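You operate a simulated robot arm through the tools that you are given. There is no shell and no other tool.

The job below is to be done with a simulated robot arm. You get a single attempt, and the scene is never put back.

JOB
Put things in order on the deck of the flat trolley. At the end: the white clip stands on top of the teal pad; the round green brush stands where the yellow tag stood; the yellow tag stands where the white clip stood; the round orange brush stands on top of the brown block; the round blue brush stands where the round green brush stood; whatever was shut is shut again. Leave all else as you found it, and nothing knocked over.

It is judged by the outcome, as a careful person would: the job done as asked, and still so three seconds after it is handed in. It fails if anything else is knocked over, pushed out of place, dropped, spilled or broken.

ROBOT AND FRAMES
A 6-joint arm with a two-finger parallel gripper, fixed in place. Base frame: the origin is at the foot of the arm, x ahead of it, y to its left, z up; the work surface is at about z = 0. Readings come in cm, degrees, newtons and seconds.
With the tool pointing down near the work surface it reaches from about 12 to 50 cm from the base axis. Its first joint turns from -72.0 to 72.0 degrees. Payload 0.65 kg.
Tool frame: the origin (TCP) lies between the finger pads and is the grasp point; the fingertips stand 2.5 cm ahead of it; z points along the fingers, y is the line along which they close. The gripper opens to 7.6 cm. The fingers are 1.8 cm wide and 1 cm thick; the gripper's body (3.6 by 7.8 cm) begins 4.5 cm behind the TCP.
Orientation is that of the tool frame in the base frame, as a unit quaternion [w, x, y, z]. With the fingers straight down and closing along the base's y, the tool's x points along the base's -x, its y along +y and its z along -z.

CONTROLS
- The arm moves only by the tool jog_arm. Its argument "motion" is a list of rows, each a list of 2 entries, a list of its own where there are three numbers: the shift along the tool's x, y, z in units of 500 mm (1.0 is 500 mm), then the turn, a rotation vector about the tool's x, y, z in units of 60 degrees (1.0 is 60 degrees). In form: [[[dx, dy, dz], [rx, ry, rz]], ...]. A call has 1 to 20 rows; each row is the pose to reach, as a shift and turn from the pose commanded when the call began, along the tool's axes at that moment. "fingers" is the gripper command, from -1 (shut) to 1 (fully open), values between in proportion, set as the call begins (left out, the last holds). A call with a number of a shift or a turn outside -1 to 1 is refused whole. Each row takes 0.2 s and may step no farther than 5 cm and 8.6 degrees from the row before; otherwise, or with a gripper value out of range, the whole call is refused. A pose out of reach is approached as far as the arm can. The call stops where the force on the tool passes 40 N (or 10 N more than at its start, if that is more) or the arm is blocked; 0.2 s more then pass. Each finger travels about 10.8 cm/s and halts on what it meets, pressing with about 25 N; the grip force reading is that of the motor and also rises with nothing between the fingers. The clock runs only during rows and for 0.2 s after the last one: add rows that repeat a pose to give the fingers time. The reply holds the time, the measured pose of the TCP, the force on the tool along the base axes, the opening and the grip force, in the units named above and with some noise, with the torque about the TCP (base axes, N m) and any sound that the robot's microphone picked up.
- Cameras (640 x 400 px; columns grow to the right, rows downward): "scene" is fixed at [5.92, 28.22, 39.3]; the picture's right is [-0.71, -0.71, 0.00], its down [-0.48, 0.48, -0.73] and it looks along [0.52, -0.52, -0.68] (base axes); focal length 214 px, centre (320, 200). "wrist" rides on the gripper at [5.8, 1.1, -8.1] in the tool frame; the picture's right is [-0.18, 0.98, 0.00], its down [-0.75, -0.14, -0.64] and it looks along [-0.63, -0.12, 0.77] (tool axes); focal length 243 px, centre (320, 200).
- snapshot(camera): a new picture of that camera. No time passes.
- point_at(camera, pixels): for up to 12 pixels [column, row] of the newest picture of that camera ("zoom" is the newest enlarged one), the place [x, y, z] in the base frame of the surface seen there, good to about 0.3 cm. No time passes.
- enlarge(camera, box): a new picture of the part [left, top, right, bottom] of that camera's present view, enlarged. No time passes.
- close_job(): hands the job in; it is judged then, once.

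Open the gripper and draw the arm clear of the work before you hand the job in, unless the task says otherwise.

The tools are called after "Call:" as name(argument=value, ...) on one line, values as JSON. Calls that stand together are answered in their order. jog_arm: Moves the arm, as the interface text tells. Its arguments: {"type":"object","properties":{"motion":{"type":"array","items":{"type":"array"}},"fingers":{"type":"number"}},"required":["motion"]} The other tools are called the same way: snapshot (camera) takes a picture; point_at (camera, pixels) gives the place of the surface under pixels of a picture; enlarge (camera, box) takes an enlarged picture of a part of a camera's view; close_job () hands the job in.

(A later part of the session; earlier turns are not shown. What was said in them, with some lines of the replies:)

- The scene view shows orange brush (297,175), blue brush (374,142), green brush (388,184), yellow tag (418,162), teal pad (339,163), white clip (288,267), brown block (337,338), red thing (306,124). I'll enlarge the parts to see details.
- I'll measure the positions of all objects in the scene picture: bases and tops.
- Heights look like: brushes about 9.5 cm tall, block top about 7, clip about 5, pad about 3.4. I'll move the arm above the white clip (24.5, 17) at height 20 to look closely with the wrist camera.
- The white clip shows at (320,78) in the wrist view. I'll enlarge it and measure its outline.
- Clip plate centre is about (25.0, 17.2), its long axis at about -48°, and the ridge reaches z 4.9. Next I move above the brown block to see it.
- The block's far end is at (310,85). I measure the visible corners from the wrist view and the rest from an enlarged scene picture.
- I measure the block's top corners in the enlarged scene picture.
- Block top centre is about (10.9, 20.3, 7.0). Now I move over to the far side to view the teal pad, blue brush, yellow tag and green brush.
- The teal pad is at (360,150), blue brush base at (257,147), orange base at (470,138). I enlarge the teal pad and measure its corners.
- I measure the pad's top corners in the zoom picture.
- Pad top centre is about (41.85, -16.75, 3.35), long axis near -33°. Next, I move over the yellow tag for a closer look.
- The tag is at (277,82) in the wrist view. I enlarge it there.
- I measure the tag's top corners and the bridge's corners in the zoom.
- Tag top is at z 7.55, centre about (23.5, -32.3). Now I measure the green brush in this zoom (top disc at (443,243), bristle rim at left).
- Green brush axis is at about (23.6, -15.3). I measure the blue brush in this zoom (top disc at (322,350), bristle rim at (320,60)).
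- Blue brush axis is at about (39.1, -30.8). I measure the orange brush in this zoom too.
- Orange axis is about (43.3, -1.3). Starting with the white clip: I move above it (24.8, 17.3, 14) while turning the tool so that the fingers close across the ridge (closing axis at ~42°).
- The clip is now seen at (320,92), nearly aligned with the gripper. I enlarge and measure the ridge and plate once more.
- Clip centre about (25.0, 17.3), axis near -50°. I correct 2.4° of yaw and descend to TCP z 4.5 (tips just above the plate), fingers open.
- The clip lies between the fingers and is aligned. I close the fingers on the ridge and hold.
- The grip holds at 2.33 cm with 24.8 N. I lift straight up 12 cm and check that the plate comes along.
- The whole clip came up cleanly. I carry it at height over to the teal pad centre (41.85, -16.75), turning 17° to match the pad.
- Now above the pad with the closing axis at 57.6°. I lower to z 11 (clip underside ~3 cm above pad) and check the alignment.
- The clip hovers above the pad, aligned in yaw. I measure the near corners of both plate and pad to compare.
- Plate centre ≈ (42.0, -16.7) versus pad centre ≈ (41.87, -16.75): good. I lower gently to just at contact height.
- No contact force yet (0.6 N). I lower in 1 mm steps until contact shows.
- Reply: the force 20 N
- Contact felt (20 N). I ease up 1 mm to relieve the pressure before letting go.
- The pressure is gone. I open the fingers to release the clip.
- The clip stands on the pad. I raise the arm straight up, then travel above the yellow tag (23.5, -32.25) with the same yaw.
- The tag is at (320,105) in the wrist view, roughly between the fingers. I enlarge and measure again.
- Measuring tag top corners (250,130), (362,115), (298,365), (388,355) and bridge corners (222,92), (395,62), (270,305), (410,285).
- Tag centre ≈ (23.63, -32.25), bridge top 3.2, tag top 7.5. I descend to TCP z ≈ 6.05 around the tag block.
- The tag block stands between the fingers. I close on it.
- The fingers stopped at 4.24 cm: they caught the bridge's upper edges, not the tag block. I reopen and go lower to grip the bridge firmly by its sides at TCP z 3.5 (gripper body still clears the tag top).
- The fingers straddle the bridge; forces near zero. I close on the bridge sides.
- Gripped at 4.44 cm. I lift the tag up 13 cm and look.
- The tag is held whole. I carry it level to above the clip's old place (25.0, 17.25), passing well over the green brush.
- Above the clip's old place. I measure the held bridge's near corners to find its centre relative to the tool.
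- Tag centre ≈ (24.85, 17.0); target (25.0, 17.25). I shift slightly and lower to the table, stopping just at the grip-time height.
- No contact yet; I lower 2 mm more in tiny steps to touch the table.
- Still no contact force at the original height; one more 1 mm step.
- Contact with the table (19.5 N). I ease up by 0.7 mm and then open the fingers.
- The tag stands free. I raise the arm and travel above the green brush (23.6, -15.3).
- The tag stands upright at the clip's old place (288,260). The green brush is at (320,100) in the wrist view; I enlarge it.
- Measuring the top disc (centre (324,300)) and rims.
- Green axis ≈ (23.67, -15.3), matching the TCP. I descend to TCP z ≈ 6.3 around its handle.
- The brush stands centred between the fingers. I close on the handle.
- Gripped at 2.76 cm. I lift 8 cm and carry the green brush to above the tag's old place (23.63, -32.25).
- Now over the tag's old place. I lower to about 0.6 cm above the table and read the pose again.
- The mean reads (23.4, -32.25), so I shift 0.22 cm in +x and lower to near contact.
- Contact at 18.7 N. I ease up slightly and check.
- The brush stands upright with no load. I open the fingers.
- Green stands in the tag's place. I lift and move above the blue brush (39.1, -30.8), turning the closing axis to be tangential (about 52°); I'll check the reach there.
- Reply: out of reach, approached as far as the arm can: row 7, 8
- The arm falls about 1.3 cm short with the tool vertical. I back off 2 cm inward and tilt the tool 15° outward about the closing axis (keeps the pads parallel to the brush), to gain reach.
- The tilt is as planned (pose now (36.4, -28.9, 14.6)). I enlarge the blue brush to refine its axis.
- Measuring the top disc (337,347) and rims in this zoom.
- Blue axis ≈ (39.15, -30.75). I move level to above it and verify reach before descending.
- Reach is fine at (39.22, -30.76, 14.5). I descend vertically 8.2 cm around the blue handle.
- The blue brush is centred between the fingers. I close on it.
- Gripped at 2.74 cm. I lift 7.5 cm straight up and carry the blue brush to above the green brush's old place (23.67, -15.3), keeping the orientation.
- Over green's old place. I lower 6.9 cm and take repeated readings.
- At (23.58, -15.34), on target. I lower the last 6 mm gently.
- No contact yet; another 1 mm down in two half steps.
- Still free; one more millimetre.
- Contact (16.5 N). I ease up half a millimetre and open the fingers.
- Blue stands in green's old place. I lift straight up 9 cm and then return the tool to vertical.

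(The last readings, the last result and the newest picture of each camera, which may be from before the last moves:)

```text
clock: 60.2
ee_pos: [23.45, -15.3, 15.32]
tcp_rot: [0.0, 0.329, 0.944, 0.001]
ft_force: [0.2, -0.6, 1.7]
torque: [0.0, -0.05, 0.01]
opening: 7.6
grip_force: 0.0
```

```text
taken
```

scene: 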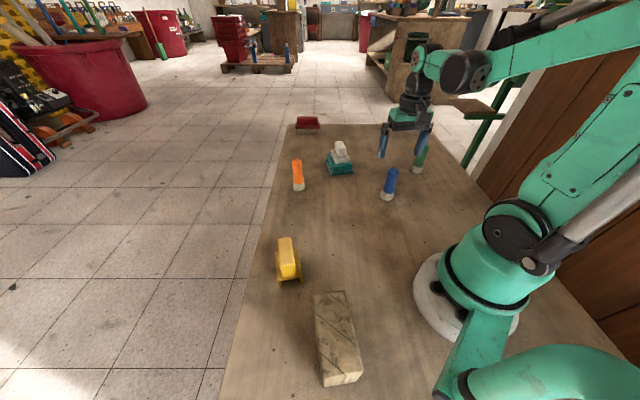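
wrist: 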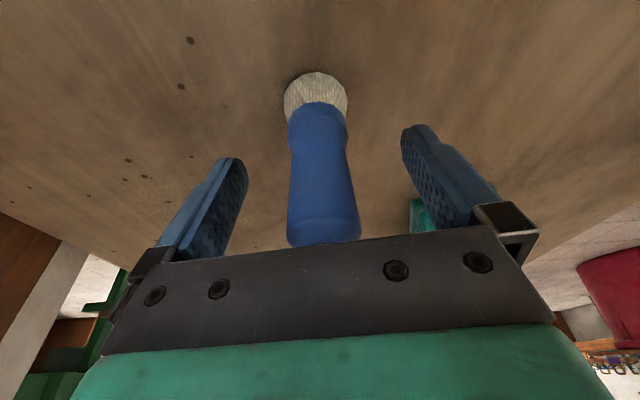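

Tool vertical again at (23.5, -15.3, 15.3); blue stands upright at (389,185). Now I move above the orange brush (43.3, -1.3), turning the closing axis to the base's y.

Call:
jog_arm(motion=[[[-0.0227, 0.0775, 0], [0, 0, -0.1067]], [[-0.0454, 0.1551, 0], [0, 0, -0.2133]], [[-0.0681, 0.2326, 0], [0, 0, -0.32]], [[-0.0908, 0.3101, 0], [0, 0, -0.4267]], [[-0.1135, 0.3877, 0], [0, 0, -0.5333]], [[-0.1362, 0.4652, 0], [0, 0, -0.64]], [[-0.1362, 0.4652, 0], [0, 0, -0.64]]])

Call:
snapshot(camera="wrist")

Call:
enlarge(camera="wrist", box=[270, 40, 380, 170])

```text
clock: 61.8
ee_pos: [43.47, -0.99, 15.26]
tcp_rot: [0.001, -0.002, 1.0, 0.002]
ft_force: [-0.6, 0.4, -0.1]
torque: [0.04, -0.02, 0.01]
opening: 7.6
grip_force: 0.0
```

```text
taken
```

wrist: 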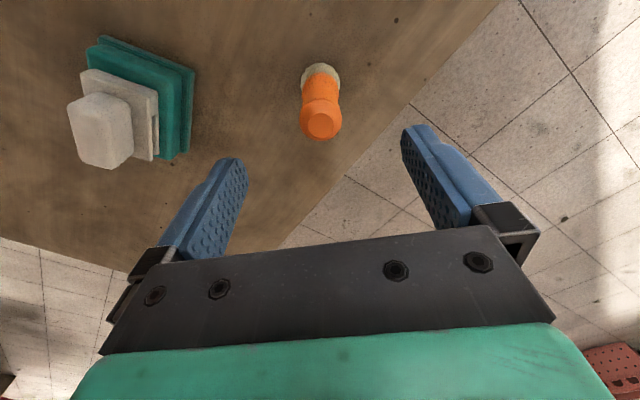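

```text
3.08 times, centred on (325, 105) of wrist
```

zoom: 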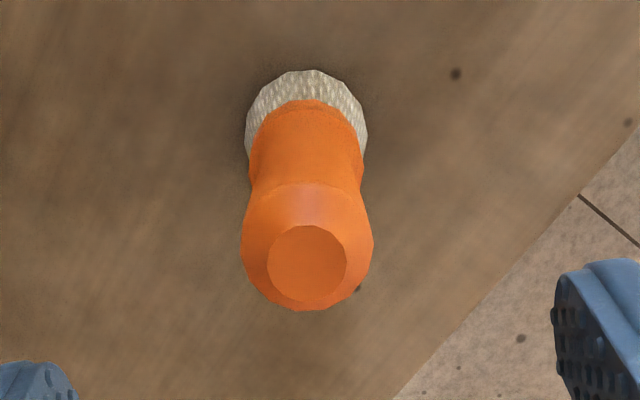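

The orange top disc is at (306,263) of the zoom; I measure it and the rims.

Call:
point_at(camera="zoom", pixels=[[306, 263], [275, 263], [338, 263], [306, 233], [306, 295], [246, 250], [369, 248], [308, 74], [249, 125], [363, 125]])

Call:
jog_arm(motion=[[[0, 0, 0], [0, 0, 0]]])

Call:
jog_arm(motion=[[[0, 0, 0], [0, 0, 0]]])

```text
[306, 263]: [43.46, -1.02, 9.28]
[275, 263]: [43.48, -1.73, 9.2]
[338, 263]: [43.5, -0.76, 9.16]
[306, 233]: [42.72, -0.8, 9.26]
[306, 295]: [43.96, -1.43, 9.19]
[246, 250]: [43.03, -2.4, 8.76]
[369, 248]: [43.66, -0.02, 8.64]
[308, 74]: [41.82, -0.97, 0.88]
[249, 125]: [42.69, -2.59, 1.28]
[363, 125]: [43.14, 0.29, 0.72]
```

```text
clock: 62.2
ee_pos: [43.23, -1.03, 15.29]
tcp_rot: [0.001, -0.001, 1.0, 0.001]
ft_force: [0.3, 0.3, -1.4]
torque: [0.01, 0.0, 0.0]
opening: 7.62
grip_force: 0.0
```

```text
clock: 62.6
ee_pos: [43.31, -1.17, 15.27]
tcp_rot: [0.001, -0.001, 1.0, 0.001]
ft_force: [0.7, -0.1, -0.4]
torque: [0.01, 0.01, 0.02]
opening: 7.61
grip_force: 0.1
```

Orange axis ≈ (43.4, -1.17), TCP mean (43.34, -1.06). I descend 8.9 cm around the handle.

Call:
jog_arm(motion=[[[0, -0.002, 0.05], [0, 0, 0]], [[0, -0.002, 0.1], [0, 0, 0]], [[0, -0.002, 0.145], [0, 0, 0]], [[0, -0.002, 0.172], [0, 0, 0]], [[0, -0.002, 0.178], [0, 0, 0]], [[0, -0.002, 0.178], [0, 0, 0]]])

Call:
snapshot(camera="wrist")

Call:
enlarge(camera="scene", box=[250, 110, 360, 210])

```text
clock: 64.0
ee_pos: [43.31, -1.31, 6.25]
tcp_rot: [0.001, -0.001, 1.0, 0.001]
ft_force: [0.4, -0.6, -0.2]
torque: [0.01, -0.01, 0.01]
opening: 7.59
grip_force: 0.0
```

```text
taken
```

wrist: 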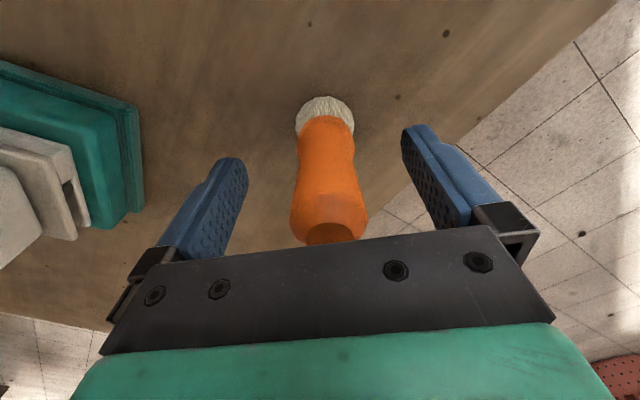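

```text
4.00 times, centred on (305, 160) of scene
```

zoom: 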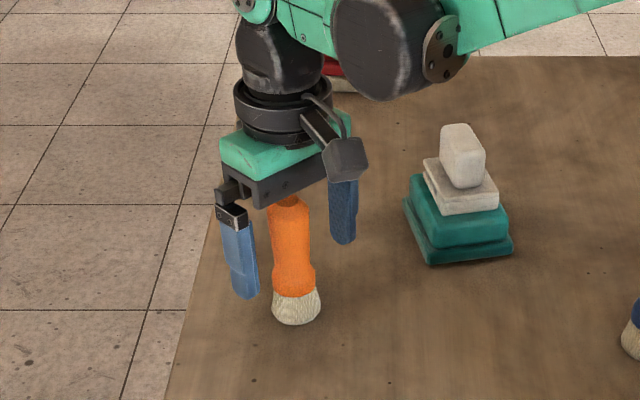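

The handle appears about 9 px (≈0.28 cm) toward +y relative to the finger centre, so I shift +0.27 cm in y, then close.

Call:
jog_arm(motion=[[[0, 0.0054, 0], [0, 0, 0]], [[0, 0.0054, 0], [0, 0, 0]]])

Call:
jog_arm(motion=[[[0, 0, 0], [0, 0, 0]], [[0, 0, 0], [0, 0, 0]], [[0, 0, 0], [0, 0, 0]], [[0, 0, 0], [0, 0, 0]]], fingers=-1)

Call:
snapshot(camera="wrist")

Call:
enlarge(camera="scene", box=[250, 110, 360, 210])

```text
clock: 64.6
ee_pos: [43.26, -1.24, 6.35]
tcp_rot: [0.001, -0.001, 1.0, 0.001]
ft_force: [0.5, -0.4, -0.4]
torque: [0.02, 0.0, -0.01]
opening: 7.58
grip_force: 0.1
```

```text
clock: 65.6
ee_pos: [43.31, -1.23, 6.37]
tcp_rot: [0.001, -0.001, 1.0, 0.001]
ft_force: [-0.3, -0.3, 0.2]
torque: [0.01, -0.02, -0.01]
opening: 2.78
grip_force: 24.8
```

```text
taken
```

wrist: 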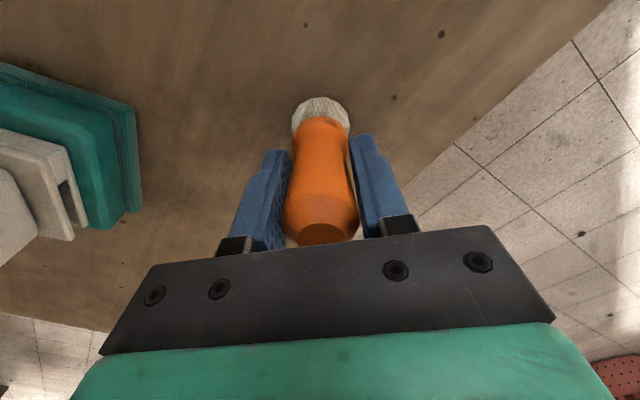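

```text
4.00 times, centred on (305, 160) of scene
```

zoom: 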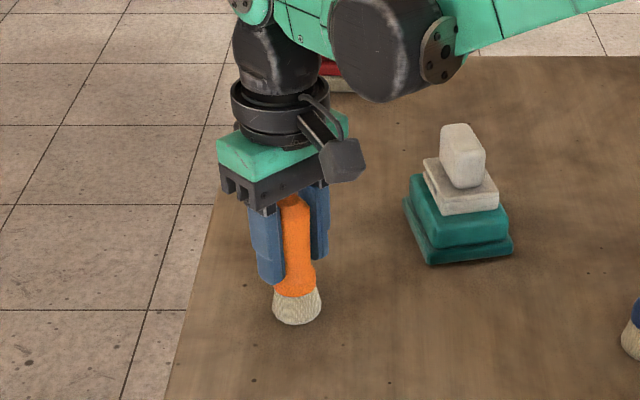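

Gripped at 2.78 cm. I lift and carry the orange brush to above the brown block's centre (10.9, 20.35), rising to z ≈ 19.

Call:
jog_arm(motion=[[[0, 0, -0.02], [0, 0, 0]], [[0, 0, -0.08], [0, 0, 0]], [[0, 0, -0.16], [0, 0, 0]], [[0.072, 0.0479, -0.171], [0, 0, 0]], [[0.144, 0.0959, -0.182], [0, 0, 0]], [[0.216, 0.1438, -0.193], [0, 0, 0]], [[0.288, 0.1917, -0.204], [0, 0, 0]], [[0.36, 0.2397, -0.216], [0, 0, 0]], [[0.432, 0.2876, -0.227], [0, 0, 0]], [[0.504, 0.3355, -0.238], [0, 0, 0]], [[0.576, 0.3835, -0.249], [0, 0, 0]], [[0.648, 0.4314, -0.26], [0, 0, 0]], [[0.648, 0.4314, -0.26], [0, 0, 0]]])

Call:
snapshot(camera="wrist")

Call:
snapshot(camera="scene")

```text
clock: 68.4
ee_pos: [10.86, 20.5, 19.47]
tcp_rot: [0.001, -0.001, 1.0, 0.001]
ft_force: [-0.9, -0.3, -1.0]
torque: [0.02, 0.04, 0.02]
opening: 2.8
grip_force: 24.9
```

```text
taken
```

wrist: 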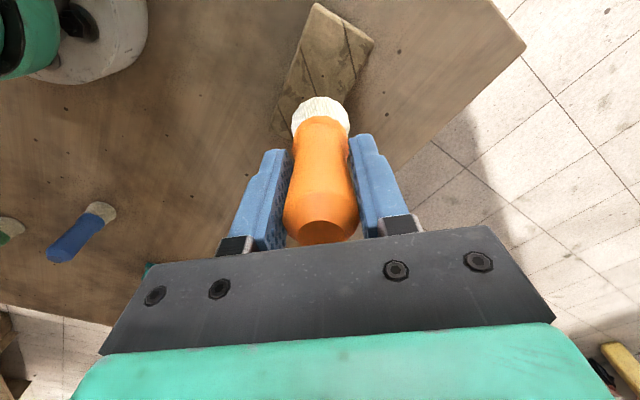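

```text
taken
```

scene: 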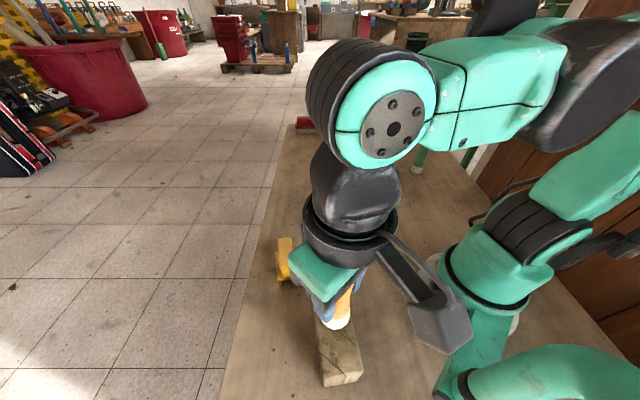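

The brush hovers over the block. I lower to about 0.8 cm above its top and check the alignment with the wrist camera.

Call:
jog_arm(motion=[[[0, 0, 0.04], [0, 0, 0]], [[0, 0, 0.08], [0, 0, 0]], [[0, 0, 0.106], [0, 0, 0]], [[0, 0, 0.106], [0, 0, 0]]])

Call:
jog_arm(motion=[[[0, 0, 0], [0, 0, 0]]])

Call:
snapshot(camera="wrist")

Call:
enlarge(camera="scene", box=[270, 230, 420, 400])

```text
clock: 69.4
ee_pos: [11.06, 20.64, 14.02]
tcp_rot: [0.001, -0.001, 1.0, 0.0]
ft_force: [-2.0, -0.4, -0.9]
torque: [-0.03, 0.01, 0.0]
opening: 2.76
grip_force: 24.6
```

```text
clock: 69.8
ee_pos: [10.99, 20.37, 13.99]
tcp_rot: [0.001, -0.001, 1.0, 0.001]
ft_force: [0.3, -0.9, -1.3]
torque: [0.02, 0.0, 0.05]
opening: 2.78
grip_force: 25.4
```

```text
taken
```

wrist: 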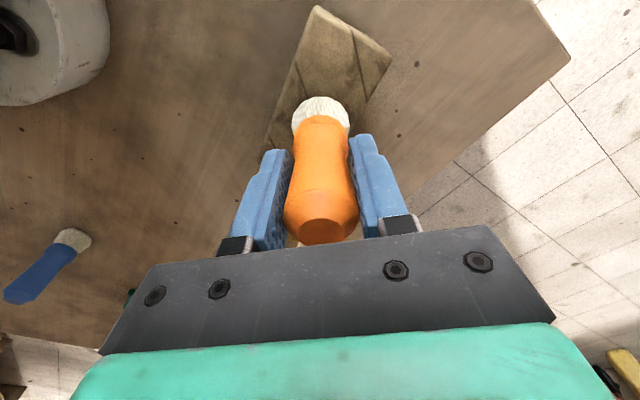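

```text
2.35 times, centred on (345, 315) of scene
```

zoom: 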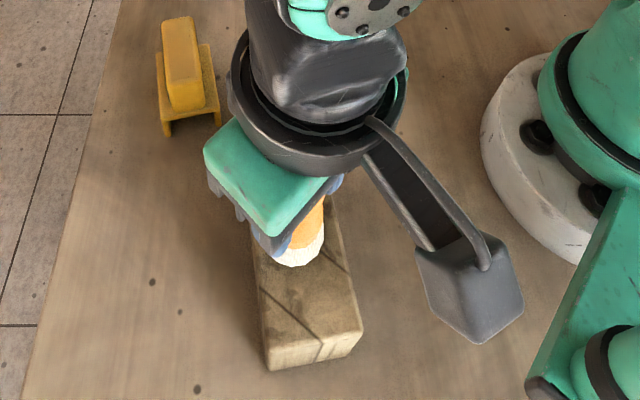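

Visible block corners at (318,8) and (388,52). I measure these, edge points, and the bristle rim.

Call:
point_at(camera="wrist", pixels=[[318, 9], [386, 52], [297, 65], [363, 98], [280, 115], [272, 140], [320, 98], [295, 115], [347, 115], [330, 70]])

```text
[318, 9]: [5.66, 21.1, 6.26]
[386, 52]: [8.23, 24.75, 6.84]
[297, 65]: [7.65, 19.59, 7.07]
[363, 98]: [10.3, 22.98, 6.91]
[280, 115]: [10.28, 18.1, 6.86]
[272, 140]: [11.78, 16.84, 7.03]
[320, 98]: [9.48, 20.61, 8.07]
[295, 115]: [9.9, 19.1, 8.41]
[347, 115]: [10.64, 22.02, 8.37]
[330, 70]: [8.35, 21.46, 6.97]
```

Brush axis ≈ (11.05, 20.4), block mid-line slightly toward the robot, so I shift ~0.2 cm and lower 6 mm.

Call:
jog_arm(motion=[[[0.0026, -0.0034, 0], [0, 0, 0]], [[0.0026, -0.0034, 0.006], [0, 0, 0]], [[0.0026, -0.0034, 0.01], [0, 0, 0]], [[0.0026, -0.0034, 0.012], [0, 0, 0]], [[0.0026, -0.0034, 0.012], [0, 0, 0]]])

```text
clock: 71.0
ee_pos: [10.88, 20.35, 13.44]
tcp_rot: [0.001, -0.001, 1.0, 0.001]
ft_force: [2.0, -1.1, 9.4]
torque: [-0.01, -0.12, 0.07]
opening: 2.77
grip_force: 25.0
```

Contact (9.4 N). I ease up 0.3 mm and look before releasing.

Call:
jog_arm(motion=[[[0, 0, -0.0006], [0, 0, 0]], [[0, 0, -0.0006], [0, 0, 0]]])

Call:
enlarge(camera="scene", box=[270, 230, 420, 400])

```text
clock: 71.6
ee_pos: [10.76, 20.35, 13.46]
tcp_rot: [0.0, -0.001, 1.0, 0.001]
ft_force: [-0.3, 0.6, -1.1]
torque: [-0.01, 0.0, 0.01]
opening: 2.75
grip_force: 25.4
```

```text
2.35 times, centred on (345, 315) of scene
```

zoom: 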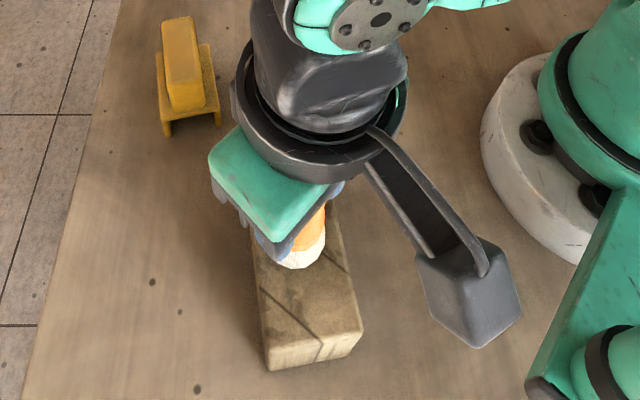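

The brush rests over the block's middle with no load. I open the fingers.

Call:
jog_arm(motion=[[[0, 0, 0], [0, 0, 0]], [[0, 0, 0], [0, 0, 0]], [[0, 0, 0], [0, 0, 0]]], fingers=1)

Call:
snapshot(camera="wrist")

Call:
enlarge(camera="scene", box=[270, 230, 420, 400])

```text
clock: 72.4
ee_pos: [10.82, 20.34, 13.46]
tcp_rot: [0.001, 0.0, 1.0, 0.001]
ft_force: [-0.5, 0.3, 0.6]
torque: [0.0, 0.02, 0.0]
opening: 7.59
grip_force: 0.1
```

```text
taken
```

wrist: 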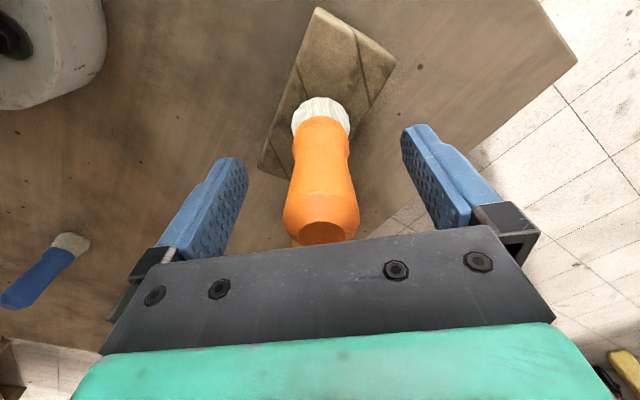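

```text
2.35 times, centred on (345, 315) of scene
```

zoom: 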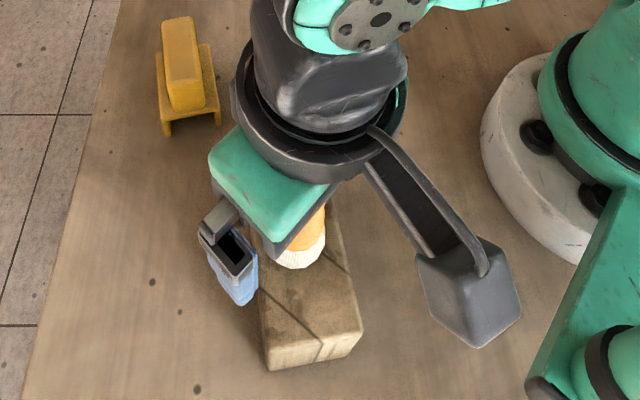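

Orange stands on the block. I raise the arm straight up and draw it back to its starting area.

Call:
jog_arm(motion=[[[0, 0, -0.04], [0, 0, 0]], [[0, 0, -0.1], [0, 0, 0]], [[0, 0, -0.18], [0, 0, 0]], [[0, 0, -0.26], [0, 0, 0]], [[-0.0365, -0.0745, -0.274], [0, 0, 0]], [[-0.073, -0.149, -0.288], [0, 0, 0]], [[-0.1095, -0.2235, -0.301], [0, 0, 0]], [[-0.146, -0.298, -0.315], [0, 0, 0]], [[-0.1825, -0.3725, -0.329], [0, 0, 0]], [[-0.219, -0.447, -0.343], [0, 0, 0]], [[-0.2555, -0.5215, -0.356], [0, 0, 0]], [[-0.292, -0.596, -0.37], [0, 0, 0]], [[-0.292, -0.596, -0.37], [0, 0, 0]]])

Call:
snapshot(camera="scene")

Call:
snapshot(camera="wrist")

Call:
enlarge(camera="scene", box=[270, 105, 450, 215])

Call:
enlarge(camera="scene", box=[230, 220, 400, 400])

```text
clock: 75.2
ee_pos: [25.1, -9.53, 31.88]
tcp_rot: [0.002, -0.001, 1.0, 0.0]
ft_force: [-0.4, 0.0, -0.5]
torque: [0.02, 0.0, 0.01]
opening: 7.63
grip_force: 0.0
```

```text
taken
```

scene: 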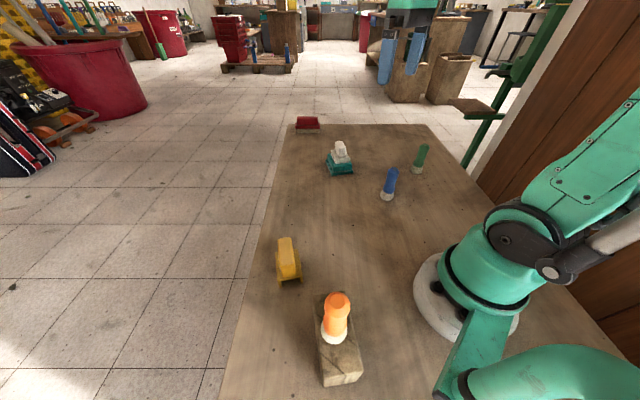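

```text
taken
```

wrist: 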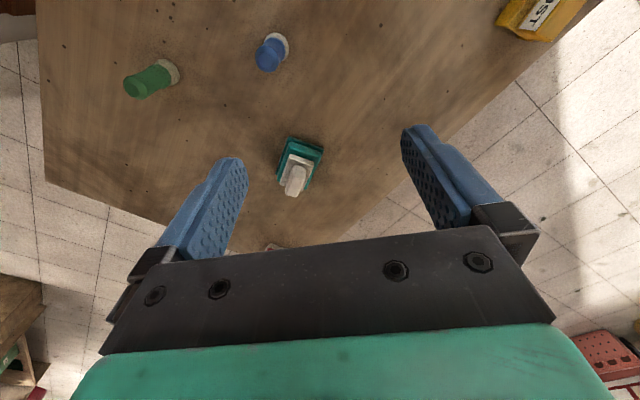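

```text
3.56 times, centred on (360, 160) of scene
```

zoom: 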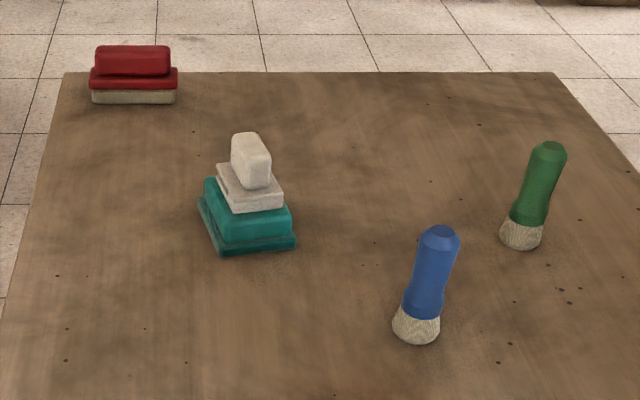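

```text
2.22 times, centred on (315, 310) of scene
```

zoom: 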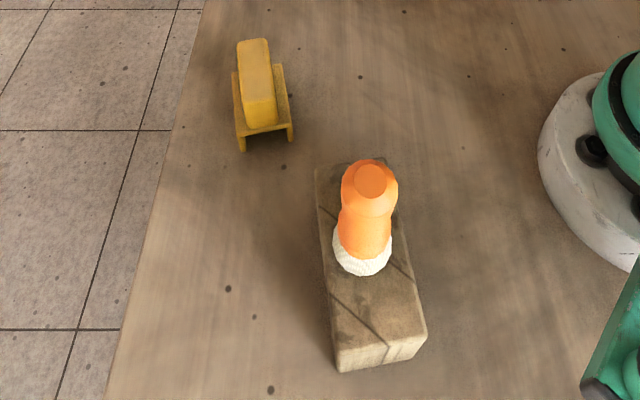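

All is in place: clip on the pad, green at the tag's spot, tag at the clip's spot, orange on the block, and blue at green's spot. Everything is upright, the red item and pad have not moved, the gripper is open and the arm is clear. I hand the job in.

Call:
close_job()

```text
The job is handed in.
```

I finished all five moves and handed the job in. The last pictures showed everything upright and nothing else disturbed.

- **White clip:** it stands on top of the teal pad, centred and lined up with it.
- **Yellow tag:** it stands where the white clip stood. I kept the tag's own angle rather than turning it to match the clip's.
- **Green brush:** it stands where the yellow tag stood.
- **Blue brush:** it stands where the green brush stood. It was at the edge of the arm's reach, so I tilted the gripper 15° to pick it up and set it down.
- **Orange brush:** it stands on top of the brown block, near the middle.

Nothing was opened, so there was nothing to shut again. The red item, the teal pad and the brown block look unmoved. The gripper is open and the arm is back near where it started. By my measurements, everything sits within a few millimetres of its target spot.
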